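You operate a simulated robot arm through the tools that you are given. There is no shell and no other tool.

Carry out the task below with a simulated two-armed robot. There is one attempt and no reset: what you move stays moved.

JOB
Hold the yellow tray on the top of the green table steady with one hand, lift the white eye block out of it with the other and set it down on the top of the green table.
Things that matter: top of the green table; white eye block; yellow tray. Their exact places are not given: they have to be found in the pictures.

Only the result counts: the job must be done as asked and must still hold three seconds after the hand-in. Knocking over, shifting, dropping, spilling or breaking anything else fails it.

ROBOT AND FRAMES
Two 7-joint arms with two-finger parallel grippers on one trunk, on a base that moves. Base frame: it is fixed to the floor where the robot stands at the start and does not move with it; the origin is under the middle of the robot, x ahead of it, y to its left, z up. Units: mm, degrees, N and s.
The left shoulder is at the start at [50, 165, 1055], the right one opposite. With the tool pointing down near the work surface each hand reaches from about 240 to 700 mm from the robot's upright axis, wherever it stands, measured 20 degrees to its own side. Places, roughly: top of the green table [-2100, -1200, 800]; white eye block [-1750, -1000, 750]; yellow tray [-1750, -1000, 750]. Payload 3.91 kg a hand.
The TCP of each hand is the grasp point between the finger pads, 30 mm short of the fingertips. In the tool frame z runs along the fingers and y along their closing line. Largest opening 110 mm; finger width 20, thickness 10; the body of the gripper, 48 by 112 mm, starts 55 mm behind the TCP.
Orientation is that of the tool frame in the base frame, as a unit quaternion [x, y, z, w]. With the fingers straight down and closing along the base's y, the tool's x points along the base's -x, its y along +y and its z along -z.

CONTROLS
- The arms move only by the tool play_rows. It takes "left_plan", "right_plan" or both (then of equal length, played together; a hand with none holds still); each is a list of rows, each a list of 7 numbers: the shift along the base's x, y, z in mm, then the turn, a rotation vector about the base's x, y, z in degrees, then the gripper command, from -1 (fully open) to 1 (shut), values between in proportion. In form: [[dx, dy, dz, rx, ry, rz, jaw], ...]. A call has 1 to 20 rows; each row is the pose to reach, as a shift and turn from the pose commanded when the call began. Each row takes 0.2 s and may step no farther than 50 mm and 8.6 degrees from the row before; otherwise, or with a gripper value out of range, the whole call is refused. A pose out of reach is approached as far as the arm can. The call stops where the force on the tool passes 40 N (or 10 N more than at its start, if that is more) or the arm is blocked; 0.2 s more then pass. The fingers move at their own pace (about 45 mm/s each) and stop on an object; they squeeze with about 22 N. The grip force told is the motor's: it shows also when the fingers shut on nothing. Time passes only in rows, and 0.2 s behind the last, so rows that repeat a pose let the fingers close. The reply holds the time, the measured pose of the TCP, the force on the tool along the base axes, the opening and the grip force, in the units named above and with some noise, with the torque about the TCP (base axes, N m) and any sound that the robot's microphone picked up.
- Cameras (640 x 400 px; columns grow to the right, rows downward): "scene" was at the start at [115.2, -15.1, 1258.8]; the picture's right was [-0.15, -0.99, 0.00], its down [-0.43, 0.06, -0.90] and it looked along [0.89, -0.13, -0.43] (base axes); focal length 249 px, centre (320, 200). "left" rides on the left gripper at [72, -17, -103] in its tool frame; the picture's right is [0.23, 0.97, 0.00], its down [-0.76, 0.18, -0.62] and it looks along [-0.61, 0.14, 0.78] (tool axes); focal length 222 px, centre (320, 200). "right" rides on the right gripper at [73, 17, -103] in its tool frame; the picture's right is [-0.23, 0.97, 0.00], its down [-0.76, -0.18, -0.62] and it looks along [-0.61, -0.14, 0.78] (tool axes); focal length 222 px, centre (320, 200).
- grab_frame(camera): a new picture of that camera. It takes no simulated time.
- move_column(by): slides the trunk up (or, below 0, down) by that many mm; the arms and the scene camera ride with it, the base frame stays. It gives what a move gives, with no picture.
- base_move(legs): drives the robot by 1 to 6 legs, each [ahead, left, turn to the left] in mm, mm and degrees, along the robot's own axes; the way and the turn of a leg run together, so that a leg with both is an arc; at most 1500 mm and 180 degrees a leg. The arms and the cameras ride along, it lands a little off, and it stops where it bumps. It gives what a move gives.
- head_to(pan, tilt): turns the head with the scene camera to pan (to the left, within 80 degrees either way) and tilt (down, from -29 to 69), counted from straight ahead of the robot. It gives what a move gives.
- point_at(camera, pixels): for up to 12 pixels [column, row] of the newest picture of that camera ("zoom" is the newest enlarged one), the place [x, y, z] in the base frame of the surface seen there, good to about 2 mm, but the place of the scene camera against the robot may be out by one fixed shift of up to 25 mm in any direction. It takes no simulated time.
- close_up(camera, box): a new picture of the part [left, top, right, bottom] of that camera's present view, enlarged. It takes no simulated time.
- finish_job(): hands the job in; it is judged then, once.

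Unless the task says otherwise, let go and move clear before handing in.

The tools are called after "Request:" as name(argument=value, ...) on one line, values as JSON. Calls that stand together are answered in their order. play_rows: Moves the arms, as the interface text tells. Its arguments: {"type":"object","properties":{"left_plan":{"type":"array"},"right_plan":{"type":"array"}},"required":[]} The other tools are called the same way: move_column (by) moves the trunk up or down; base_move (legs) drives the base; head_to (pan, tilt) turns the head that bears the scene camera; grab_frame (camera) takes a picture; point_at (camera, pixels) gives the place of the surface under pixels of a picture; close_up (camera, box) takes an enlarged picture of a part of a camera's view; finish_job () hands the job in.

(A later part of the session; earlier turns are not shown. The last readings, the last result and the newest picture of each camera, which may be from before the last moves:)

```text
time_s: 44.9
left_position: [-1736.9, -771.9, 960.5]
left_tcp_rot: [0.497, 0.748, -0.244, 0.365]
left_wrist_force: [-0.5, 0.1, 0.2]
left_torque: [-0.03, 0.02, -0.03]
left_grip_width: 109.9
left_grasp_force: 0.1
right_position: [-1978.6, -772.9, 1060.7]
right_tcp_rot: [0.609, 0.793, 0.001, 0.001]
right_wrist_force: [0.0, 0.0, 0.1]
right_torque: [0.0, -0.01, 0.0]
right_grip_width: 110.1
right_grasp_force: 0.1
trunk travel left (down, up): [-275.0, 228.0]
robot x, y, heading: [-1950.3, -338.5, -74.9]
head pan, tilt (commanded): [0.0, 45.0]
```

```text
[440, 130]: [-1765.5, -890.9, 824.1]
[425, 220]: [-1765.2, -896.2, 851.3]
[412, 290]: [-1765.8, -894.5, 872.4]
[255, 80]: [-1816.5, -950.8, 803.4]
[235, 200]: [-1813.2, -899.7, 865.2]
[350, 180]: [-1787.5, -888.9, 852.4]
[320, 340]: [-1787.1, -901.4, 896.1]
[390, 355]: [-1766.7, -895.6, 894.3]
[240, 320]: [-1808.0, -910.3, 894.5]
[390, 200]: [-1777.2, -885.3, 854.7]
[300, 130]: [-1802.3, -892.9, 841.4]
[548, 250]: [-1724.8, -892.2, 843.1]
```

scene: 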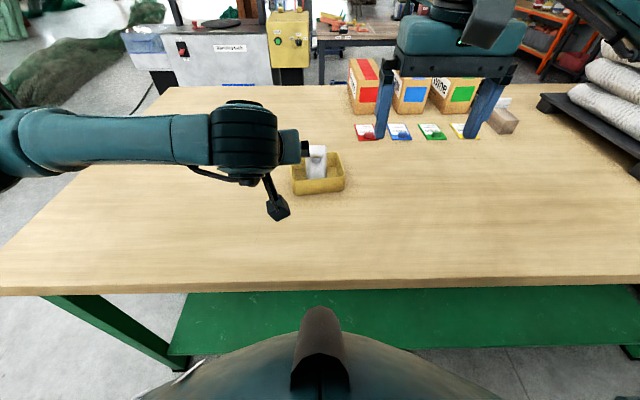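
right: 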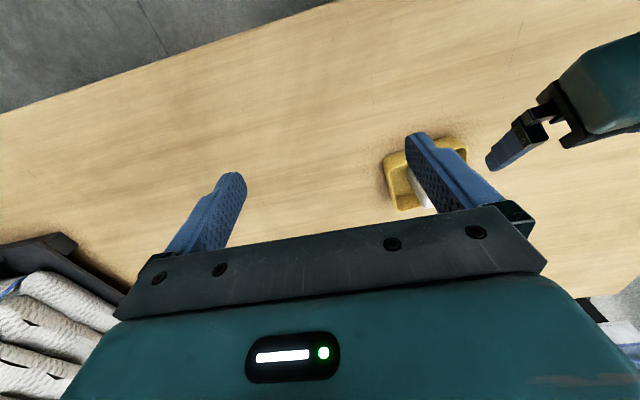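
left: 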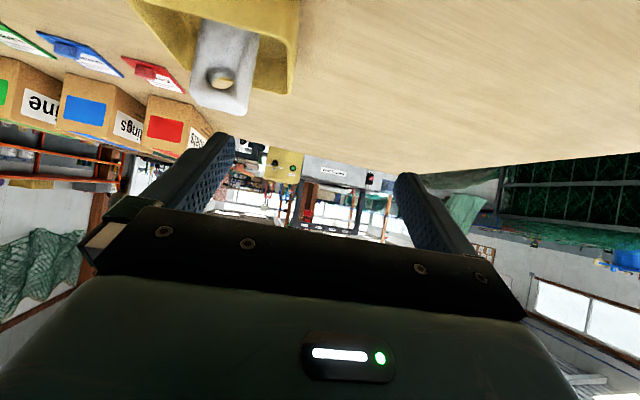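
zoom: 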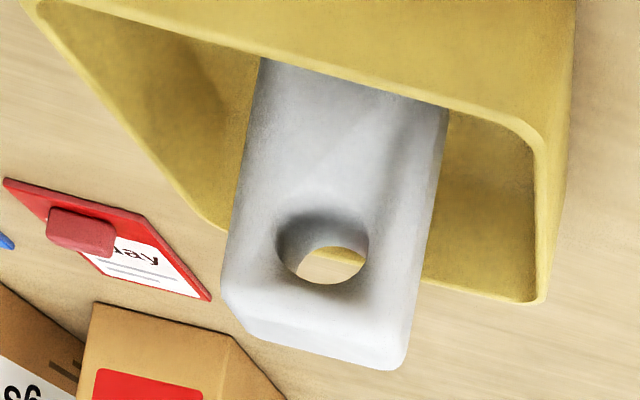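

Left rim lies at u≈1938 (wall line through (-1737,-871) heading -67°), rim z≈847.5, and clearances for the wrist camera look sufficient. I'll close the left jaw to about 32 mm and move to the pre-approach point, 120 mm back along the fingers from the pinch point.

Request:
play_rows(left_plan=[[-7, -2, -8, 0, 0, 0, 0.42], [-14, -4, -16, 0, 0, 0, 0.42], [-22, -7, -24, 0, 0, 0, 0.42], [-29, -9, -32, 0, 0, 0, 0.42], [-36.2, -11, -39.6, 0, 0, 0, 0.42], [-36.2, -11, -39.6, 0, 0, 0, 0.42], [-36.2, -11, -39.6, 0, 0, 0, 0.42]])

Request:
grab_frame(camera="left")

Request:
grab_frame(camera="scene")

Request:
grab_frame(camera="right")

```text
time_s: 46.5
left_position: [-1771.4, -782.3, 921.2]
left_tcp_rot: [0.497, 0.749, -0.243, 0.365]
left_wrist_force: [-0.8, -0.3, 0.6]
left_torque: [-0.03, 0.0, -0.03]
left_grip_width: 31.9
left_grasp_force: 0.1
right_position: [-1977.8, -771.9, 1059.5]
right_tcp_rot: [0.608, 0.794, 0.0, 0.001]
right_wrist_force: [0.5, 0.1, 0.1]
right_torque: [0.0, 0.01, -0.02]
right_grip_width: 110.1
right_grasp_force: 0.1
trunk travel left (down, up): [-275.0, 228.0]
robot x, y, heading: [-1951.7, -339.8, -75.1]
head pan, tilt (commanded): [0.0, 45.0]
```

```text
taken
```

left: 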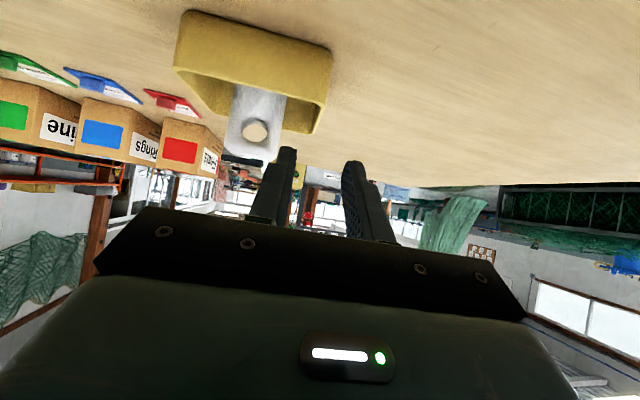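

```text
taken
```

scene: 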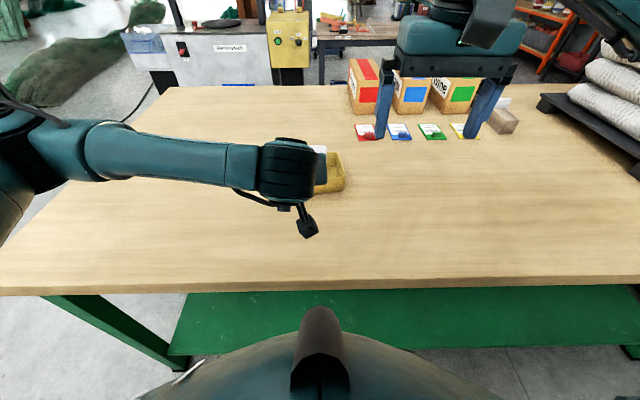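

```text
taken
```

right: 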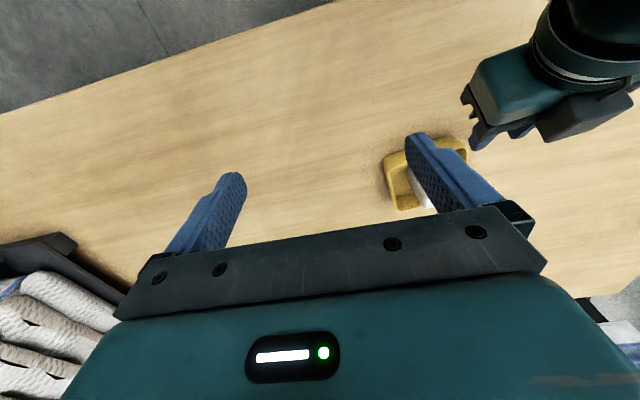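

Jaw is at 31.9 mm. I'll refine the left wall's place with an enlarged left view before sliding on.

Request:
close_up(camera="left", box=[170, 0, 390, 200])

```text
2.00 times, centred on (280, 100) of left
```

zoom: 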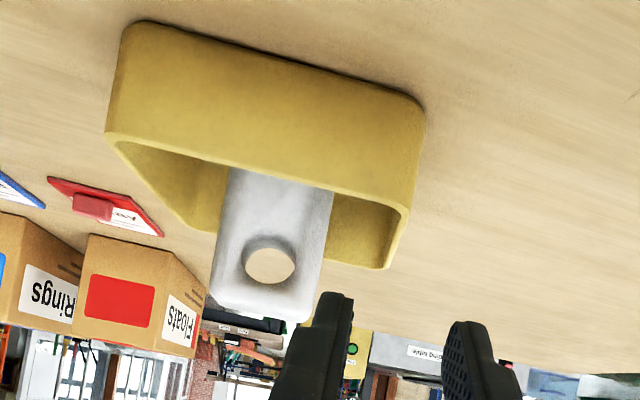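

Request:
point_at(camera="zoom", pixels=[[404, 220], [399, 238], [393, 256], [414, 190], [405, 235], [390, 215], [300, 182], [200, 156], [335, 296], [462, 326], [325, 310], [480, 330]])

```text
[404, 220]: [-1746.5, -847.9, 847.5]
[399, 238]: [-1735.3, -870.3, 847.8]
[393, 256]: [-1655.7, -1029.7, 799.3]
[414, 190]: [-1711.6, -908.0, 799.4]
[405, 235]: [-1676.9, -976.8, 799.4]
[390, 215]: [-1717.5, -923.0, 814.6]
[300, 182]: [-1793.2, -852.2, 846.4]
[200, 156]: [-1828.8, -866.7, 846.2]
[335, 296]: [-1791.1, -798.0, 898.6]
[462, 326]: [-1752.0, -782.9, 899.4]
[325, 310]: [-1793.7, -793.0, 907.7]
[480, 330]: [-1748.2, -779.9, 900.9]
```

The wall centre is at u≈1938.4 and the fingers straddle it within about 2 mm. I'll slide in along the fingers most of the way, in small rows.

Request:
play_rows(left_plan=[[5, -12.5, -10.6, 0, 0, 0, 0.42], [10, -25, -21.2, 0, 0, 0, 0.42], [15, -37.6, -31.8, 0, 0, 0, 0.42], [20.2, -50.1, -42.4, 0, 0, 0, 0.42], [25.2, -62.6, -53, 0, 0, 0, 0.42], [28, -70, -59.3, 0, 0, 0, 0.42]])

Request:
grab_frame(camera="left")

Request:
close_up(camera="left", box=[220, 60, 420, 185])

```text
time_s: 47.9
left_position: [-1745.4, -852.5, 862.9]
left_tcp_rot: [0.498, 0.748, -0.243, 0.365]
left_wrist_force: [0.5, 0.4, -0.2]
left_torque: [-0.03, 0.0, 0.01]
left_grip_width: 31.8
left_grasp_force: 0.1
right_position: [-1978.3, -772.3, 1060.1]
right_tcp_rot: [0.609, 0.793, 0.001, 0.0]
right_wrist_force: [-0.4, 1.0, -0.1]
right_torque: [-0.02, 0.02, 0.0]
right_grip_width: 109.9
right_grasp_force: 0.1
trunk travel left (down, up): [-275.0, 228.0]
robot x, y, heading: [-1950.6, -338.3, -74.9]
head pan, tilt (commanded): [0.0, 45.0]
```

```text
taken
```

left: 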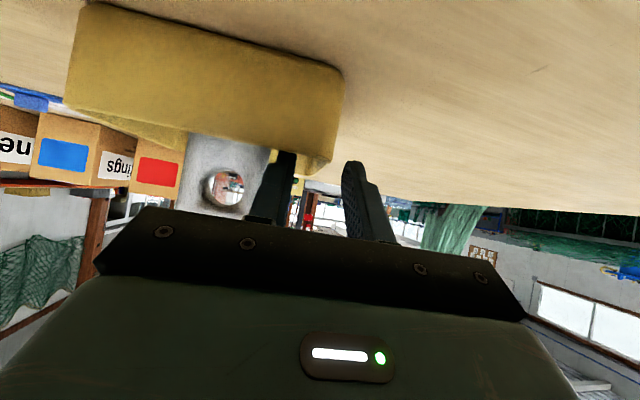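

```text
3.20 times, centred on (320, 122) of left
```

zoom: 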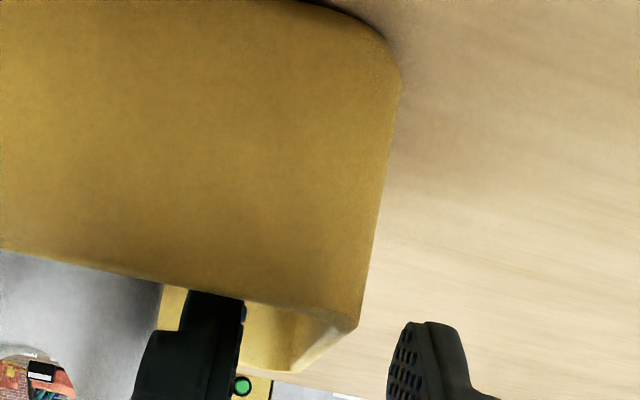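

Request:
point_at(camera="zoom", pixels=[[345, 328], [325, 345], [305, 360], [335, 340], [270, 340], [205, 300], [240, 310], [395, 340], [430, 325], [405, 330], [200, 340], [300, 355]])

```text
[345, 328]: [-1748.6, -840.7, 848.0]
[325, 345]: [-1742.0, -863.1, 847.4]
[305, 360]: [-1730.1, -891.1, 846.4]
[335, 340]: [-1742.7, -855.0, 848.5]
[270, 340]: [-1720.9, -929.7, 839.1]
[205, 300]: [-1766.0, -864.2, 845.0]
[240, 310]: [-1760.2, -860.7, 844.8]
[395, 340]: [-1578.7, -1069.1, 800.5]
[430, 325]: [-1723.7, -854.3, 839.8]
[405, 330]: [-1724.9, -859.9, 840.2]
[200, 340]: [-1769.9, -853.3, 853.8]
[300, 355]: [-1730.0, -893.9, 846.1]
```

Pads are at u≈1924 and 1956.5, the rim spans about 1936–1942, so it is centred within 1 mm. I'll slide the last 25 mm in, then close slowly.

Request:
play_rows(left_plan=[[3, -6, -5.3, 0, 0, 0, 0.42], [6, -12, -10.6, 0, 0, 0, 0.42], [8.6, -17.7, -15.9, 0, 0, 0, 0.42], [8.6, -17.7, -15.9, 0, 0, 0, 0.42]])

Request:
close_up(camera="left", box=[220, 60, 420, 185])

Request:
grab_frame(camera="right")

```text
time_s: 48.9
left_position: [-1735.0, -869.7, 845.9]
left_tcp_rot: [0.498, 0.749, -0.242, 0.365]
left_wrist_force: [0.5, -0.1, -0.1]
left_torque: [-0.01, 0.02, 0.0]
left_grip_width: 31.6
left_grasp_force: 0.1
right_position: [-1978.3, -773.5, 1060.3]
right_tcp_rot: [0.608, 0.794, 0.001, 0.001]
right_wrist_force: [0.5, 0.5, -0.2]
right_torque: [0.01, 0.0, -0.01]
right_grip_width: 110.1
right_grasp_force: 0.1
trunk travel left (down, up): [-275.0, 228.0]
robot x, y, heading: [-1950.3, -339.5, -75.0]
head pan, tilt (commanded): [0.0, 45.0]
```

```text
3.20 times, centred on (320, 122) of left
```

zoom: 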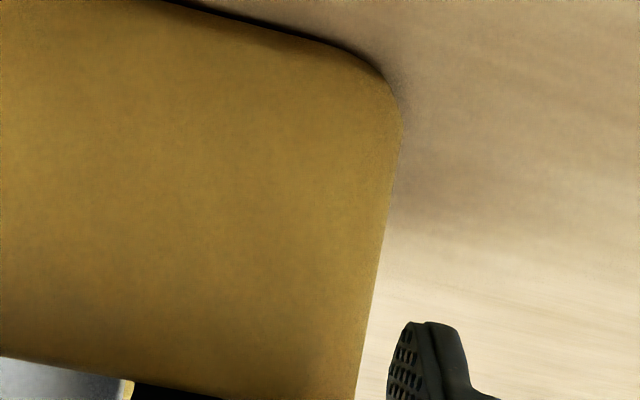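

```text
taken
```

right: 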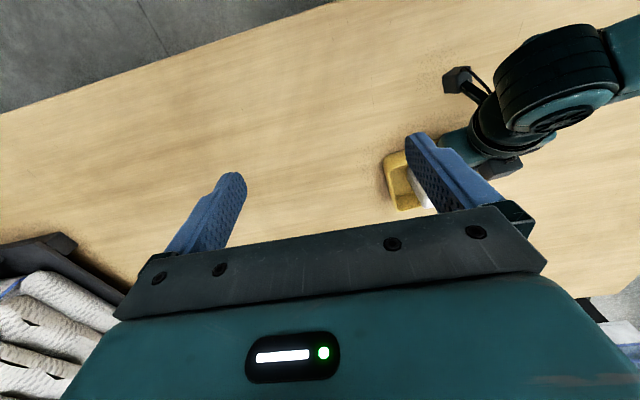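

Request:
point_at(camera="zoom", pixels=[[400, 335], [410, 328], [430, 325], [380, 250], [395, 160], [360, 380], [370, 300], [445, 340]])

Request:
point_at(camera="right", pixels=[[395, 170], [402, 205], [425, 200], [465, 155], [440, 195]])

```text
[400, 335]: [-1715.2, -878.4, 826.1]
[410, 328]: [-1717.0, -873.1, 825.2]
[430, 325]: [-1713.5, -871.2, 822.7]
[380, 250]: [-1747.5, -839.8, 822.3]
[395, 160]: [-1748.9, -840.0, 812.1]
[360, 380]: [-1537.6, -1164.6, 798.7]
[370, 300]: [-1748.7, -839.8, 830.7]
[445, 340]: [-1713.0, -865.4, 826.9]
```

```text
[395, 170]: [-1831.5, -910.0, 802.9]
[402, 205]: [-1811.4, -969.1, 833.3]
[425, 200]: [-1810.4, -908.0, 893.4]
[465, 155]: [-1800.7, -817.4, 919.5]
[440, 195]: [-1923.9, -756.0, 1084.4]
```

The outer pad is at u≈1922 so the grip centre is ≈1938, right on the wall. I'll close the left fingers on the wall.

Request:
play_rows(left_plan=[[0, 0, 0, 0, 0, 0, 0.6], [0, 0, 0, 0, 0, 0, 0.75], [0, 0, 0, 0, 0, 0, 0.82], [0, 0, 0, 0, 0, 0, 0.86], [0, 0, 0, 0, 0, 0, 0.9], [0, 0, 0, 0, 0, 0, 0.94], [0, 0, 0, 0, 0, 0, 1], [0, 0, 0, 0, 0, 0, 1], [0, 0, 0, 0, 0, 0, 1]])

Request:
grab_frame(camera="left")

Request:
grab_frame(camera="right")

Request:
grab_frame(camera="scene")

```text
time_s: 50.9
left_position: [-1736.4, -869.5, 846.2]
left_tcp_rot: [0.497, 0.749, -0.242, 0.365]
left_wrist_force: [-1.3, -1.7, 1.2]
left_torque: [-0.01, 0.02, -0.05]
left_grip_width: 4.2
left_grasp_force: 22.0
right_position: [-1978.3, -773.6, 1060.0]
right_tcp_rot: [0.609, 0.793, 0.001, 0.001]
right_wrist_force: [0.9, -0.3, 0.1]
right_torque: [0.02, 0.02, 0.02]
right_grip_width: 109.8
right_grasp_force: 0.0
trunk travel left (down, up): [-275.0, 228.0]
robot x, y, heading: [-1949.3, -338.2, -75.0]
head pan, tilt (commanded): [0.0, 45.0]
```

```text
taken
```

left: 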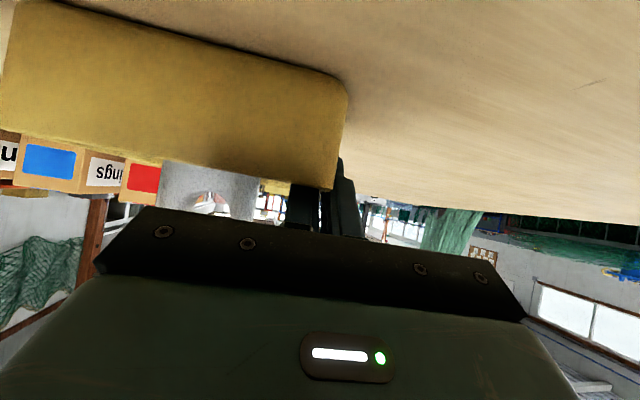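

```text
taken
```

right: 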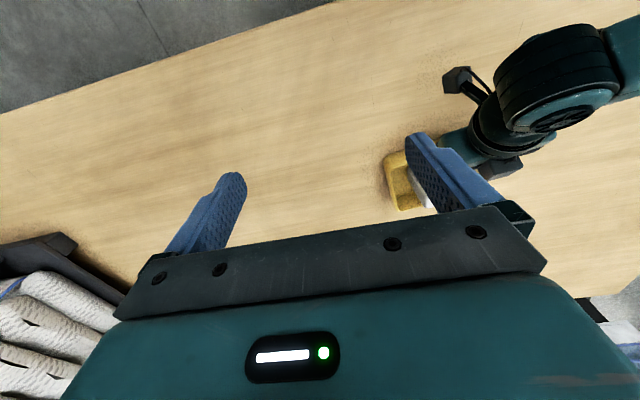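

```text
taken
```

scene: 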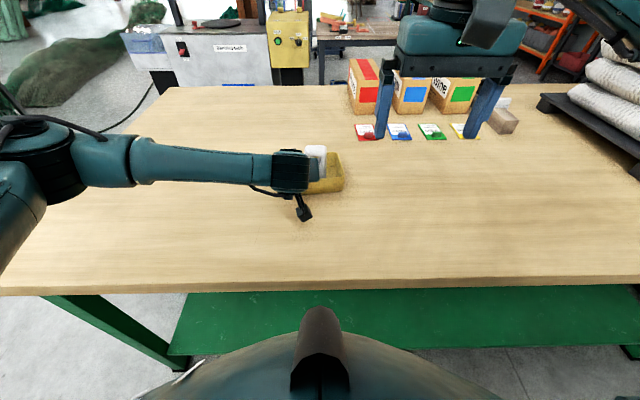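

The left hand grips the tray wall (4.2 mm, 22 N) and the tray did not visibly move. Now the right hand goes over the block with an 8° yaw to match it, jaw set to about 64 mm.

Request:
play_rows(right_plan=[[27.5, -18.6, 0, 0, 0, 1.15, -1], [55, -37.2, 0, 0, 0, 2.3, -1], [82.5, -55.8, 0, 0, 0, 3.45, -0.164], [110, -74.4, 0, 0, 0, 4.6, -0.164], [137.5, -93, 0, 0, 0, 5.75, -0.164], [165, -111.6, -10, 0, 0, 6.9, -0.164], [192.8, -130, -30, 0, 0, 8, -0.164], [192.8, -130, -50, 0, 0, 8, -0.164], [192.8, -130, -50, 0, 0, 8, -0.164]])

Request:
grab_frame(camera="right")

Request:
grab_frame(camera="scene")

Request:
close_up(camera="right", box=[220, 40, 420, 200])

```text
time_s: 52.9
left_position: [-1736.0, -869.9, 845.9]
left_tcp_rot: [0.497, 0.749, -0.243, 0.365]
left_wrist_force: [0.5, -0.5, 1.2]
left_torque: [0.07, 0.07, -0.08]
left_grip_width: 4.0
left_grasp_force: 22.5
right_position: [-1785.4, -901.4, 1009.0]
right_tcp_rot: [0.552, 0.834, 0.001, 0.0]
right_wrist_force: [0.1, -0.7, -0.6]
right_torque: [0.01, -0.02, 0.0]
right_grip_width: 63.9
right_grasp_force: 0.0
trunk travel left (down, up): [-275.0, 228.0]
robot x, y, heading: [-1948.9, -341.1, -75.0]
head pan, tilt (commanded): [0.0, 45.0]
```

```text
taken
```

right: 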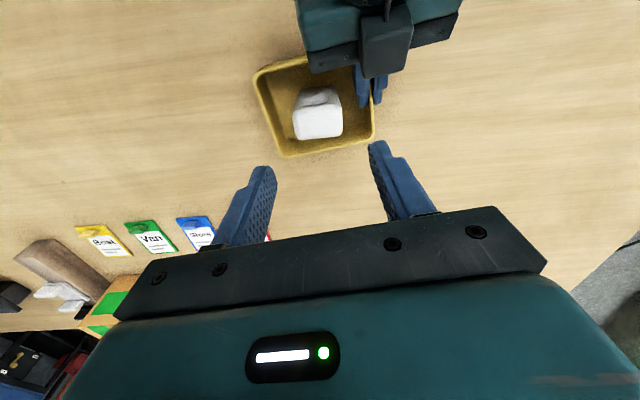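

```text
taken
```

scene: 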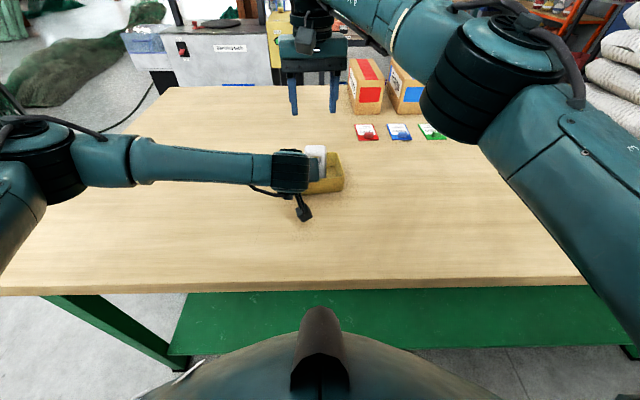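

```text
2.50 times, centred on (320, 120) of right
```

zoom: 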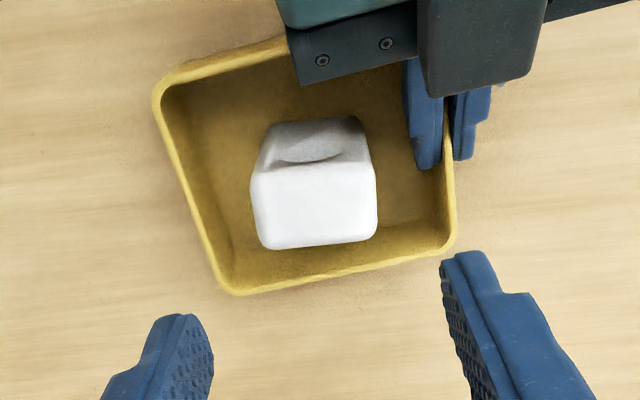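

The right camera shows the block's white top at (318,120) centred in the tray with the left fingers clear of it. I'll measure the block and the dark box on the left hand (385,45) for clearance.

Request:
point_at(camera="right", pixels=[[385, 45], [385, 70], [365, 70], [408, 45], [320, 65], [430, 40], [360, 20], [312, 70]])

Request:
point_at(camera="zoom", pixels=[[262, 185], [365, 175], [368, 230], [270, 240], [315, 205], [160, 95], [235, 285], [445, 235], [185, 180], [330, 268], [425, 150], [450, 190]])

```text
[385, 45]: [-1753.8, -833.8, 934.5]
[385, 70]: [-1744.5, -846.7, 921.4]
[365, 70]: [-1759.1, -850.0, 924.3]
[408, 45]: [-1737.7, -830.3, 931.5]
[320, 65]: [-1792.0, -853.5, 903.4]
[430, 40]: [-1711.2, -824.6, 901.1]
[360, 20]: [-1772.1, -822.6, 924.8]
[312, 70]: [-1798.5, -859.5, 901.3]
```

```text
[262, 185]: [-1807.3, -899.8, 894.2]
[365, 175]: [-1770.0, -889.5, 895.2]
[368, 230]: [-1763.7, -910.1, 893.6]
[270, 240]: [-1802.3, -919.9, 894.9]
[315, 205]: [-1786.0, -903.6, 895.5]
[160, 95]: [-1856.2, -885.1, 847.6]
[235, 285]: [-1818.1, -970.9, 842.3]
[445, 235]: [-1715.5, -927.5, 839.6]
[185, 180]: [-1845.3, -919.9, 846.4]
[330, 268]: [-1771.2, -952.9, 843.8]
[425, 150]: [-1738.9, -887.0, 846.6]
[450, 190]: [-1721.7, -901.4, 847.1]
```

The block itself is yawed about -75° (8° off the tray), so I'll turn the right hand back by -7.5°. Let me check the left hand's upper box and wrist a bit more for clearance with my right camera housing.

Request:
point_at(camera="right", pixels=[[385, 25], [385, 14], [372, 12], [400, 12], [388, 4], [405, 30], [412, 45], [368, 50], [420, 12], [340, 12]])

Request:
close_up(camera="scene", box=[230, 100, 390, 230])

```text
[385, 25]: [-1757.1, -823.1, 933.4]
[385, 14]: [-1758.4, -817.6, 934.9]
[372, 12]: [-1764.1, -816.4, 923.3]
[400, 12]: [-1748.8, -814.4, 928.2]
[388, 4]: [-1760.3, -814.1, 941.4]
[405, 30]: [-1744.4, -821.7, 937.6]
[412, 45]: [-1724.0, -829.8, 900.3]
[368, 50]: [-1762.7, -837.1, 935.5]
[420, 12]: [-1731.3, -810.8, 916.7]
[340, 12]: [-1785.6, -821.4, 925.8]
```

```text
3.08 times, centred on (310, 165) of scene
```

zoom: 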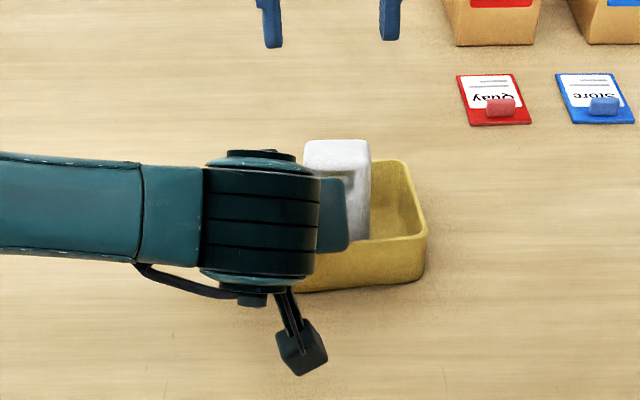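

The box on the left hand tops out near z≈938, well below where my right camera will come (≥962). I'll turn the right hand -8° and go down part of the way, then recheck.

Request:
play_rows(right_plan=[[0, -1, 0, 0, 0, -4, -0.164], [0, -2.5, -10, 0, 0, -8, -0.164], [0, -2.5, -30, 0, 0, -8, -0.164], [0, -2.5, -50, 0, 0, -8, -0.164], [0, -2.5, -60, 0, 0, -8, -0.164], [0, -2.5, -60, 0, 0, -8, -0.164]])

Request:
grab_frame(camera="right")

Request:
close_up(camera="right", box=[220, 40, 420, 200])

```text
time_s: 54.3
left_position: [-1735.9, -869.0, 846.2]
left_tcp_rot: [0.497, 0.749, -0.242, 0.365]
left_wrist_force: [0.9, -0.5, 2.0]
left_torque: [-0.1, -0.02, 0.01]
left_grip_width: 3.9
left_grasp_force: 21.8
right_position: [-1785.4, -904.9, 950.5]
right_tcp_rot: [0.609, 0.793, 0.0, 0.0]
right_wrist_force: [-0.4, -0.1, -0.6]
right_torque: [0.03, 0.0, 0.0]
right_grip_width: 64.1
right_grasp_force: 0.0
trunk travel left (down, up): [-275.0, 228.0]
robot x, y, heading: [-1950.3, -338.9, -75.1]
head pan, tilt (commanded): [0.0, 45.0]
```

```text
taken
```

right: 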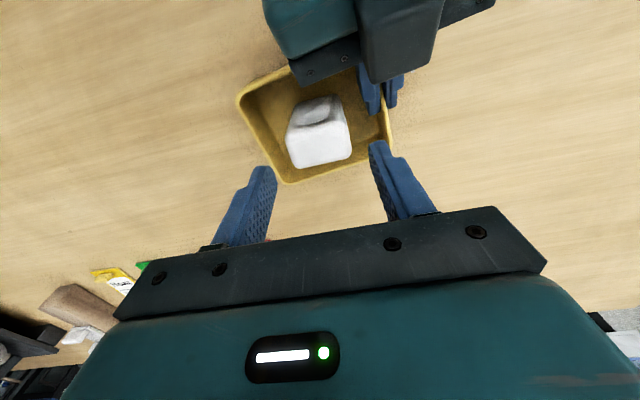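

```text
2.50 times, centred on (320, 120) of right
```

zoom: 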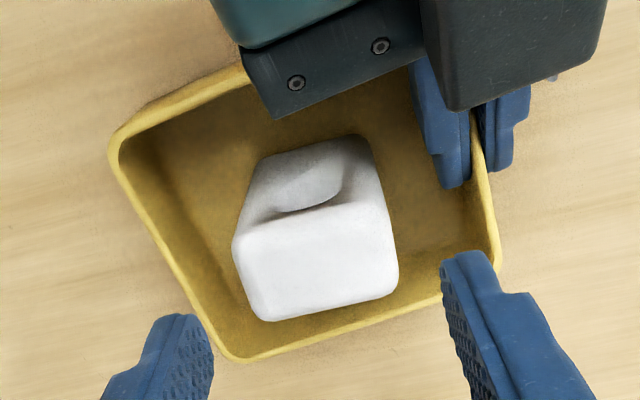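

Request:
point_at(camera="zoom", pixels=[[243, 243], [378, 210], [388, 278], [275, 312], [320, 260], [183, 320], [460, 258], [205, 345], [450, 275], [392, 240], [250, 275]])

```text
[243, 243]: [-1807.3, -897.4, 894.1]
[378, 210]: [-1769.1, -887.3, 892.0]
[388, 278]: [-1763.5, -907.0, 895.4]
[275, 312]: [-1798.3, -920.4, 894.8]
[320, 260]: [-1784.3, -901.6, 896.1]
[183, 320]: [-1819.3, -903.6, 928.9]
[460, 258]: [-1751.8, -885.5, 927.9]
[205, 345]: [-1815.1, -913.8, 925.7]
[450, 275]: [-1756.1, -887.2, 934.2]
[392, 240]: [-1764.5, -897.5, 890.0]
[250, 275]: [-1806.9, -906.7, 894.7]
```

The block's top centre reads ≈(-1785,-904) and the right TCP is at (-1785.4,-904.9), with the block edges parallel to the pads. I'll go straight down to z≈888 with the fingers either side of the block.

Request:
play_rows(right_plan=[[0, 0.5, -16, 0, 0, 0, -0.164], [0, 0.5, -32, 0, 0, 0, -0.164], [0, 0.5, -48, 0, 0, 0, -0.164], [0, 0.5, -62, 0, 0, 0, -0.164], [0, 0.5, -62, 0, 0, 0, -0.164]])

Request:
grab_frame(camera="right")

Request:
grab_frame(camera="scene")

Request:
close_up(camera="right", box=[220, 60, 420, 220])

```text
time_s: 55.5
left_position: [-1736.1, -870.8, 845.3]
left_tcp_rot: [0.497, 0.749, -0.242, 0.366]
left_wrist_force: [1.2, 0.5, 2.4]
left_torque: [-0.04, -0.03, 0.04]
left_grip_width: 3.9
left_grasp_force: 21.9
right_position: [-1785.9, -905.1, 888.5]
right_tcp_rot: [0.609, 0.793, 0.001, 0.0]
right_wrist_force: [0.3, -0.3, -0.5]
right_torque: [0.0, -0.03, 0.03]
right_grip_width: 64.2
right_grasp_force: 0.0
trunk travel left (down, up): [-275.0, 228.0]
robot x, y, heading: [-1946.5, -341.2, -75.0]
head pan, tilt (commanded): [0.0, 45.0]
```

```text
taken
```

right: 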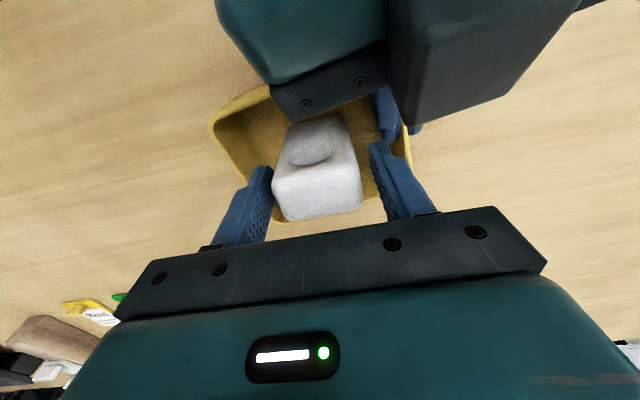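

```text
taken
```

scene: 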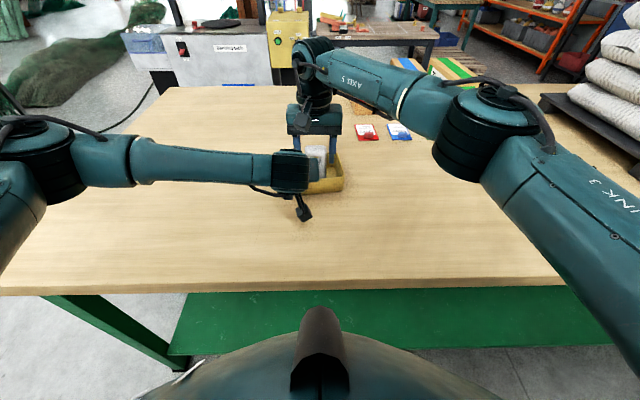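

```text
2.50 times, centred on (320, 140) of right
```

zoom: 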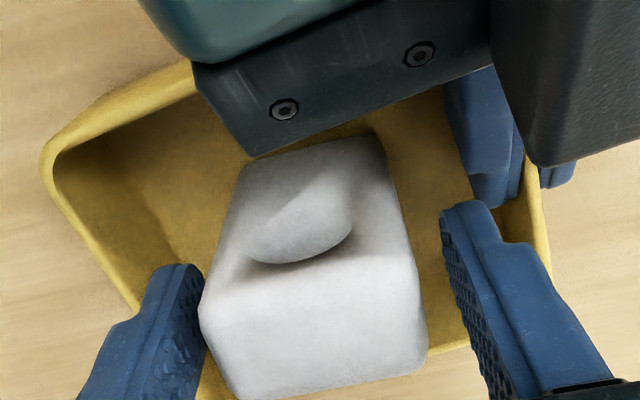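

The fingers straddle the block; I'll measure the two gaps before closing.

Request:
point_at(camera="zoom", pixels=[[200, 275], [180, 275], [203, 320], [443, 215], [450, 240], [470, 215], [212, 310], [415, 320], [230, 220], [400, 230], [420, 300], [320, 330]])

```text
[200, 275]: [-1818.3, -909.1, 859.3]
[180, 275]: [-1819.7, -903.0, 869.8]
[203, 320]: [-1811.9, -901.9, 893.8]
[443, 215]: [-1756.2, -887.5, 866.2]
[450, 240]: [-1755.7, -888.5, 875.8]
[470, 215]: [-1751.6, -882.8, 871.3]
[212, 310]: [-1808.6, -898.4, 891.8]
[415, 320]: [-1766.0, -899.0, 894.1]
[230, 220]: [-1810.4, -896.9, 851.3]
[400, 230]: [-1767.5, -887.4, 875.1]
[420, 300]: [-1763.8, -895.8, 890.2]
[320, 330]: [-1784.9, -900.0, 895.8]
```

Pads at c≈1926 and 1992, block faces at ≈1936.5 and 1983: centred within 1 mm. Now I close the right fingers on the block.

Request:
play_rows(right_plan=[[0, 0, 0, 0, 0, 0, 0], [0, 0, 0, 0, 0, 0, 0.08], [0, 0, 0, 0, 0, 0, 0.14], [0, 0, 0, 0, 0, 0, 0.18], [0, 0, 0, 0, 0, 0, 0.25], [0, 0, 0, 0, 0, 0, 0.5], [0, 0, 0, 0, 0, 0, 1], [0, 0, 0, 0, 0, 0, 1], [0, 0, 0, 0, 0, 0, 1]])

Request:
grab_frame(camera="right")

```text
time_s: 57.5
left_position: [-1737.1, -869.6, 846.0]
left_tcp_rot: [0.497, 0.749, -0.242, 0.365]
left_wrist_force: [0.6, 0.0, 2.6]
left_torque: [0.0, 0.04, 0.03]
left_grip_width: 3.9
left_grasp_force: 22.1
right_position: [-1786.3, -904.7, 888.0]
right_tcp_rot: [0.609, 0.793, 0.001, 0.0]
right_wrist_force: [-0.1, 0.4, 0.0]
right_torque: [-0.05, 0.1, 0.03]
right_grip_width: 49.8
right_grasp_force: 22.1
trunk travel left (down, up): [-275.0, 228.0]
robot x, y, heading: [-1950.4, -338.8, -75.1]
head pan, tilt (commanded): [0.0, 45.0]
```

```text
taken
```

right: 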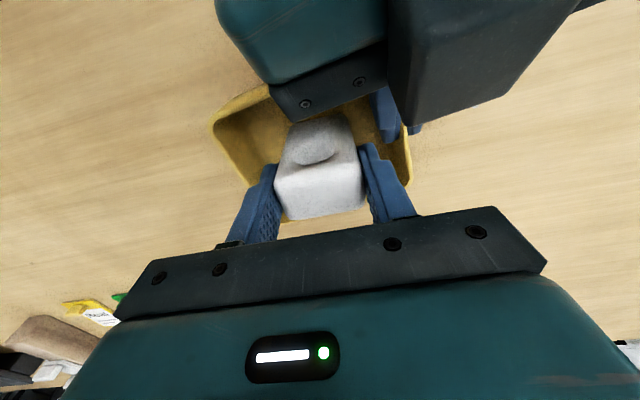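

The right hand holds the block (49.8 mm, 22 N). I'll lift slowly by 30 mm and watch the forces on both hands.

Request:
play_rows(right_plan=[[0, 0, 3, 0, 0, 0, 1], [0, 0, 6, 0, 0, 0, 1], [0, 0, 10, 0, 0, 0, 1], [0, 0, 15, 0, 0, 0, 1], [0, 0, 20, 0, 0, 0, 1], [0, 0, 25, 0, 0, 0, 1], [0, 0, 30, 0, 0, 0, 1]])

Request:
grab_frame(camera="right")

Request:
grab_frame(camera="scene")

```text
time_s: 59.1
left_position: [-1736.9, -869.7, 846.3]
left_tcp_rot: [0.497, 0.749, -0.242, 0.365]
left_wrist_force: [0.6, 1.2, 3.2]
left_torque: [0.0, -0.04, 0.03]
left_grip_width: 3.7
left_grasp_force: 21.5
right_position: [-1785.0, -903.3, 918.7]
right_tcp_rot: [0.609, 0.793, 0.0, 0.001]
right_wrist_force: [-0.1, -0.1, -0.6]
right_torque: [-0.04, 0.02, 0.02]
right_grip_width: 49.9
right_grasp_force: 22.0
trunk travel left (down, up): [-275.0, 228.0]
robot x, y, heading: [-1950.3, -337.6, -75.1]
head pan, tilt (commanded): [0.0, 45.0]
```

```text
taken
```

right: 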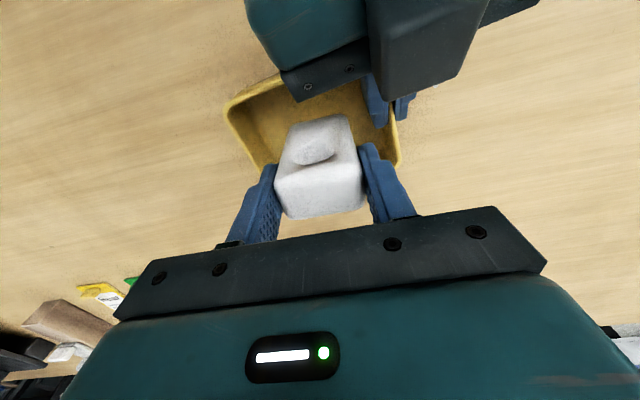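

```text
taken
```

scene: 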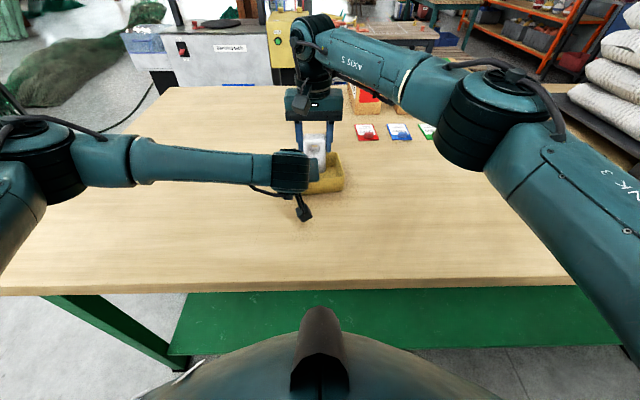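

The block comes up freely and the tray stays put in the left hand. I'll lift it to 90 mm above its place and carry it about 155 mm to the right, over free table.

Request:
play_rows(right_plan=[[0, 0, 10, 0, 0, 0, 1], [0, 0, 22, 0, 0, 0, 1], [0, 0, 36, 0, 0, 0, 1], [0, 0, 50, 0, 0, 0, 1], [0, 0, 60, 0, 0, 0, 1], [-8, 0, 60, 0, 0, 0, 1], [-25, 0, 60, 0, 0, 0, 1], [-45, 0, 60, 0, 0, 0, 1], [-65, 0, 60, 0, 0, 0, 1], [-85, 0, 60, 0, 0, 0, 1], [-105, 0, 60, 0, 0, 0, 1], [-125, 0, 60, 0, 0, 0, 1], [-145, 0, 60, 0, 0, 0, 1], [-155, 0, 60, 0, 0, 0, 1], [-155, 0, 60, 0, 0, 0, 1]])

Request:
grab_frame(camera="right")

Request:
grab_frame(camera="scene")

```text
time_s: 62.3
left_position: [-1736.5, -869.7, 846.7]
left_tcp_rot: [0.497, 0.749, -0.242, 0.365]
left_wrist_force: [1.5, -0.2, 2.5]
left_torque: [-0.02, -0.03, 0.05]
left_grip_width: 3.9
left_grasp_force: 21.1
right_position: [-1940.5, -905.0, 978.6]
right_tcp_rot: [0.609, 0.793, 0.0, 0.0]
right_wrist_force: [0.6, -0.6, -2.1]
right_torque: [0.0, 0.04, -0.02]
right_grip_width: 49.8
right_grasp_force: 21.8
trunk travel left (down, up): [-275.0, 228.0]
robot x, y, heading: [-1950.7, -335.4, -75.0]
head pan, tilt (commanded): [0.0, 45.0]
```

```text
taken
```

right: 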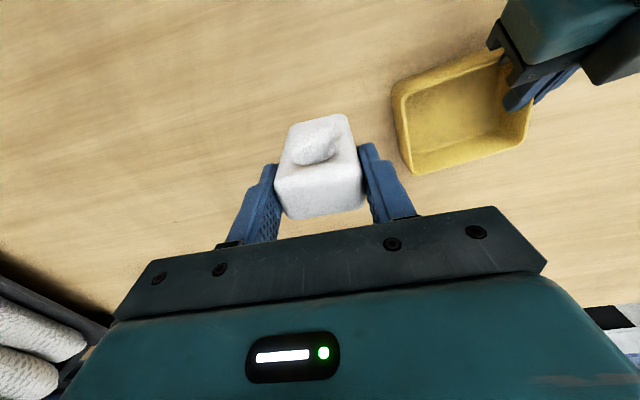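

```text
taken
```

scene: 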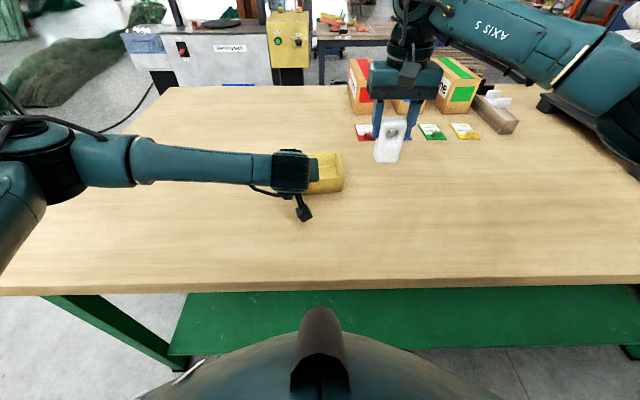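

The block is clear of the tray and above empty table; the tray floor is visible at (455,110). I'll check the tray floor and table heights to set it down gently.

Request:
point_at(camera="right", pixels=[[450, 110], [470, 95], [440, 125], [350, 60], [250, 100], [300, 250], [380, 120], [400, 100]])

```text
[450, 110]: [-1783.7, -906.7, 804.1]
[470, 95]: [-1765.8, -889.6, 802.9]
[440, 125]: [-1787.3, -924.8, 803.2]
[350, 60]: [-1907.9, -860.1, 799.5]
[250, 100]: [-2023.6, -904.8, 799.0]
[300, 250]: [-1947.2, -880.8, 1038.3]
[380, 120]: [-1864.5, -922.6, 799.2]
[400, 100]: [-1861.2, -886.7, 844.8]
```

Tray floor is 803.4 and the table 799.3, so the block should touch with the TCP at z≈884. I'll lower by 91 mm, then feel the last millimetres.

Request:
play_rows(right_plan=[[0, 0, -20, 0, 0, 0, 1], [0, 0, -40, 0, 0, 0, 1], [0, 0, -58, 0, 0, 0, 1], [0, 0, -74, 0, 0, 0, 1], [0, 0, -84, 0, 0, 0, 1], [0, 0, -88, 0, 0, 0, 1], [0, 0, -90, 0, 0, 0, 1], [0, 0, -91, 0, 0, 0, 1], [0, 0, -91, 0, 0, 0, 1]])

Request:
grab_frame(camera="right")

Request:
close_up(camera="scene", box=[330, 90, 480, 200])

```text
time_s: 64.3
left_position: [-1737.0, -869.3, 845.8]
left_tcp_rot: [0.498, 0.748, -0.243, 0.365]
left_wrist_force: [0.3, 0.4, 2.6]
left_torque: [-0.03, -0.02, 0.01]
left_grip_width: 3.6
left_grasp_force: 21.8
right_position: [-1941.7, -903.2, 887.6]
right_tcp_rot: [0.609, 0.793, 0.0, 0.0]
right_wrist_force: [0.0, -0.7, -1.9]
right_torque: [0.0, 0.0, 0.03]
right_grip_width: 49.9
right_grasp_force: 21.9
trunk travel left (down, up): [-275.0, 228.0]
robot x, y, heading: [-1946.8, -337.8, -75.0]
head pan, tilt (commanded): [0.0, 45.0]
```

```text
taken
```

right: 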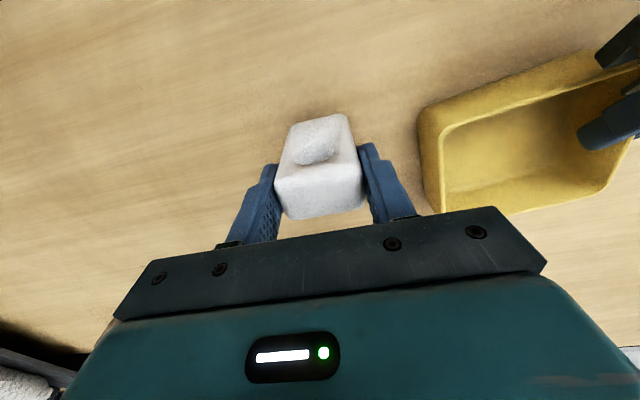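

```text
3.64 times, centred on (405, 145) of scene
```

zoom: 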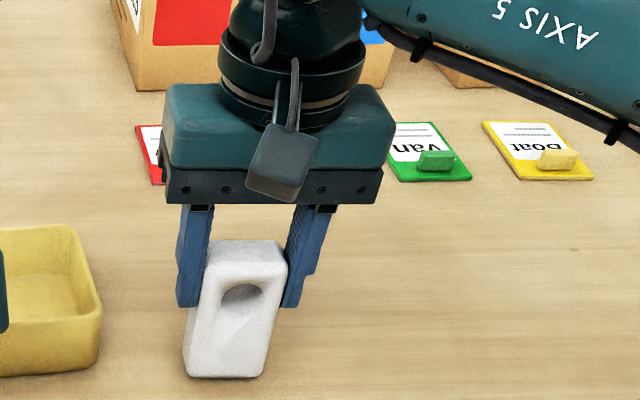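

The block hangs upright (the lean at scene zoom (235,310) is just perspective) and is still just above the table. I'll lower in sub-millimetre rows until it touches.

Request:
play_rows(right_plan=[[0, 0, -0.8, 0, 0, 0, 1], [0, 0, -1.6, 0, 0, 0, 1], [0, 0, -2.4, 0, 0, 0, 1], [0, 0, -3, 0, 0, 0, 1], [0, 0, -3, 0, 0, 0, 1]])

```text
time_s: 65.5
left_position: [-1736.8, -870.3, 846.0]
left_tcp_rot: [0.498, 0.749, -0.243, 0.365]
left_wrist_force: [0.6, 1.1, 2.6]
left_torque: [-0.02, -0.04, -0.05]
left_grip_width: 3.6
left_grasp_force: 22.0
right_position: [-1941.3, -903.3, 883.0]
right_tcp_rot: [0.609, 0.793, 0.001, 0.0]
right_wrist_force: [-0.1, -0.1, -0.4]
right_torque: [0.01, -0.05, 0.01]
right_grip_width: 49.9
right_grasp_force: 21.9
trunk travel left (down, up): [-275.0, 228.0]
robot x, y, heading: [-1950.1, -339.9, -75.2]
head pan, tilt (commanded): [0.0, 45.0]
```

The downward load dropped from about -1.9 to -0.4 N, so it is just about touching. I'll go down another millimetre or so and watch the force.

Request:
play_rows(right_plan=[[0, 0, -0.4, 0, 0, 0, 1], [0, 0, -0.8, 0, 0, 0, 1], [0, 0, -0.8, 0, 0, 0, 1]])

```text
time_s: 66.3
left_position: [-1737.2, -869.0, 844.9]
left_tcp_rot: [0.497, 0.748, -0.243, 0.366]
left_wrist_force: [-0.4, -1.6, -0.4]
left_torque: [-0.1, -0.09, -0.01]
left_grip_width: 3.8
left_grasp_force: 21.8
right_position: [-1941.2, -904.0, 883.6]
right_tcp_rot: [0.609, 0.793, 0.001, 0.001]
right_wrist_force: [-0.6, 0.7, 4.6]
right_torque: [0.07, 0.21, -0.01]
right_grip_width: 49.9
right_grasp_force: 22.0
trunk travel left (down, up): [-275.0, 228.0]
robot x, y, heading: [-1949.5, -337.9, -74.9]
head pan, tilt (commanded): [0.0, 45.0]
```

The block is resting on the table (about 5 N up). I'll open the right fingers gradually to about 66 mm, keeping still.

Request:
play_rows(right_plan=[[0, 0, 0, 0, 0, 0, 0.12], [0, 0, 0, 0, 0, 0, 0.08], [0, 0, 0, 0, 0, 0, 0.04], [0, 0, 0, 0, 0, 0, 0], [0, 0, 0, 0, 0, 0, -0.1], [0, 0, 0, 0, 0, 0, -0.2], [0, 0, 0, 0, 0, 0, -0.2]])

Request:
close_up(camera="right", box=[220, 60, 420, 220])

Request:
close_up(camera="scene", box=[330, 90, 480, 200])

```text
time_s: 67.9
left_position: [-1737.5, -868.7, 846.0]
left_tcp_rot: [0.497, 0.749, -0.243, 0.365]
left_wrist_force: [0.5, 1.6, 2.5]
left_torque: [0.0, 0.02, 0.0]
left_grip_width: 3.6
left_grasp_force: 22.3
right_position: [-1940.2, -903.7, 883.4]
right_tcp_rot: [0.609, 0.793, 0.0, 0.0]
right_wrist_force: [-0.6, 0.1, -1.1]
right_torque: [0.0, -0.01, -0.04]
right_grip_width: 66.1
right_grasp_force: 0.0
trunk travel left (down, up): [-275.0, 228.0]
robot x, y, heading: [-1949.6, -339.5, -74.9]
head pan, tilt (commanded): [0.0, 45.0]
```

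```text
2.50 times, centred on (320, 140) of right
```

zoom: 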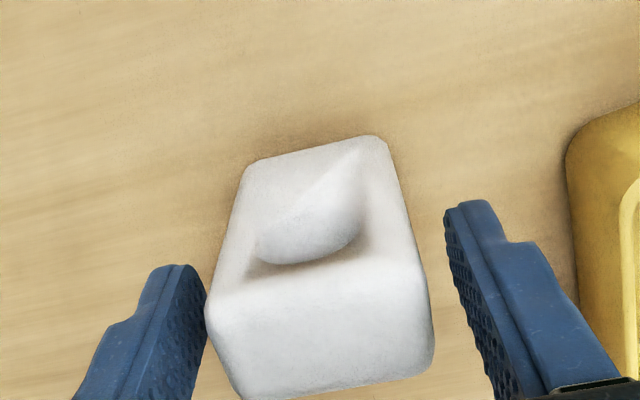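

```text
3.64 times, centred on (405, 145) of scene
```

zoom: 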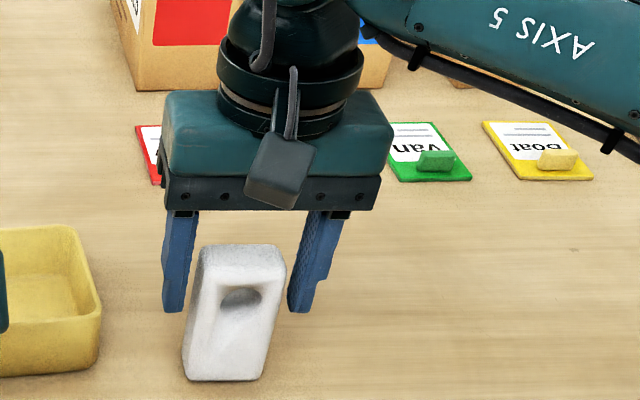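

The block stands on its own with gaps on both sides (fingers at 66 mm). I'll raise the right hand straight up and clear.

Request:
play_rows(right_plan=[[0, 0, 8, 0, 0, 0, -0.2], [0, 0, 20, 0, 0, 0, -0.2], [0, 0, 40, 0, 0, 0, -0.2], [0, 0, 70, 0, 0, 0, -0.2], [0, 0, 110, 0, 0, 0, -0.2], [0, 0, 150, 0, 0, 0, -0.2]])

Request:
grab_frame(camera="right")

Request:
grab_frame(camera="scene")

```text
time_s: 69.3
left_position: [-1736.6, -870.2, 844.8]
left_tcp_rot: [0.497, 0.749, -0.243, 0.365]
left_wrist_force: [1.4, 1.2, 1.5]
left_torque: [0.18, 0.11, -0.07]
left_grip_width: 3.8
left_grasp_force: 21.7
right_position: [-1940.7, -904.2, 1035.2]
right_tcp_rot: [0.609, 0.793, 0.0, 0.0]
right_wrist_force: [0.4, 0.0, 0.3]
right_torque: [0.03, 0.01, -0.03]
right_grip_width: 66.0
right_grasp_force: 0.1
trunk travel left (down, up): [-275.0, 228.0]
robot x, y, heading: [-1948.6, -337.0, -75.0]
head pan, tilt (commanded): [0.0, 45.0]
```

```text
taken
```

right: 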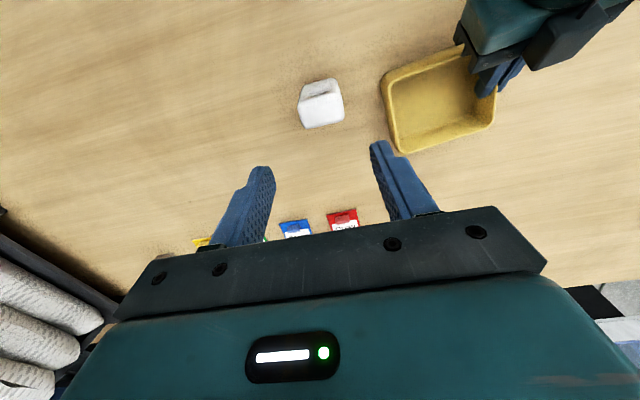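

```text
taken
```

scene: 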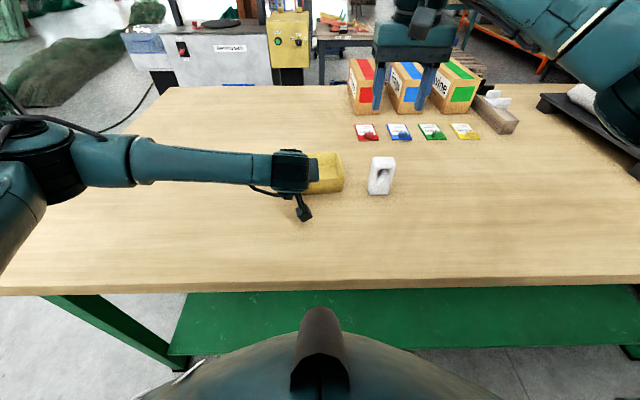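

The block stands upright on the table at scene (381,175), apart from the tray. Now I open the left fingers gently off the tray wall.

Request:
play_rows(left_plan=[[0, 0, 0, 0, 0, 0, 0.92], [0, 0, 0, 0, 0, 0, 0.85], [0, 0, 0, 0, 0, 0, 0.75], [0, 0, 0, 0, 0, 0, 0.6], [0, 0, 0, 0, 0, 0, 0.42], [0, 0, 0, 0, 0, 0, 0.42], [0, 0, 0, 0, 0, 0, 0.42]])

Request:
close_up(camera="right", box=[360, 0, 620, 170])

```text
time_s: 70.9
left_position: [-1736.7, -870.4, 846.3]
left_tcp_rot: [0.498, 0.749, -0.242, 0.365]
left_wrist_force: [-0.5, -0.2, -0.1]
left_torque: [0.0, -0.01, 0.02]
left_grip_width: 31.7
left_grasp_force: 0.1
right_position: [-1942.0, -905.0, 1034.5]
right_tcp_rot: [0.609, 0.794, 0.0, 0.0]
right_wrist_force: [-0.1, 0.9, -0.1]
right_torque: [0.0, -0.03, 0.04]
right_grip_width: 66.0
right_grasp_force: 0.1
trunk travel left (down, up): [-275.0, 228.0]
robot x, y, heading: [-1950.0, -335.6, -75.3]
head pan, tilt (commanded): [0.0, 45.0]
```

```text
2.35 times, centred on (490, 85) of right
```

zoom: 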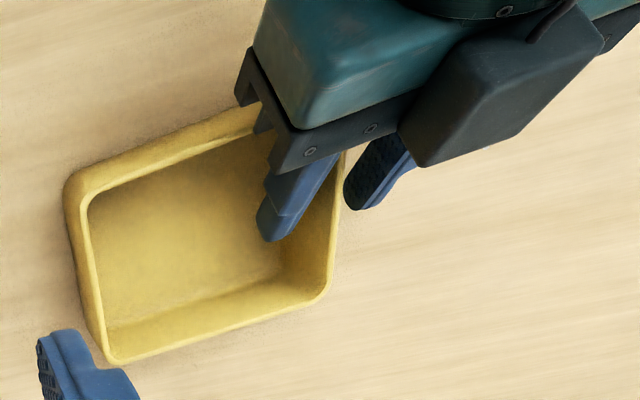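

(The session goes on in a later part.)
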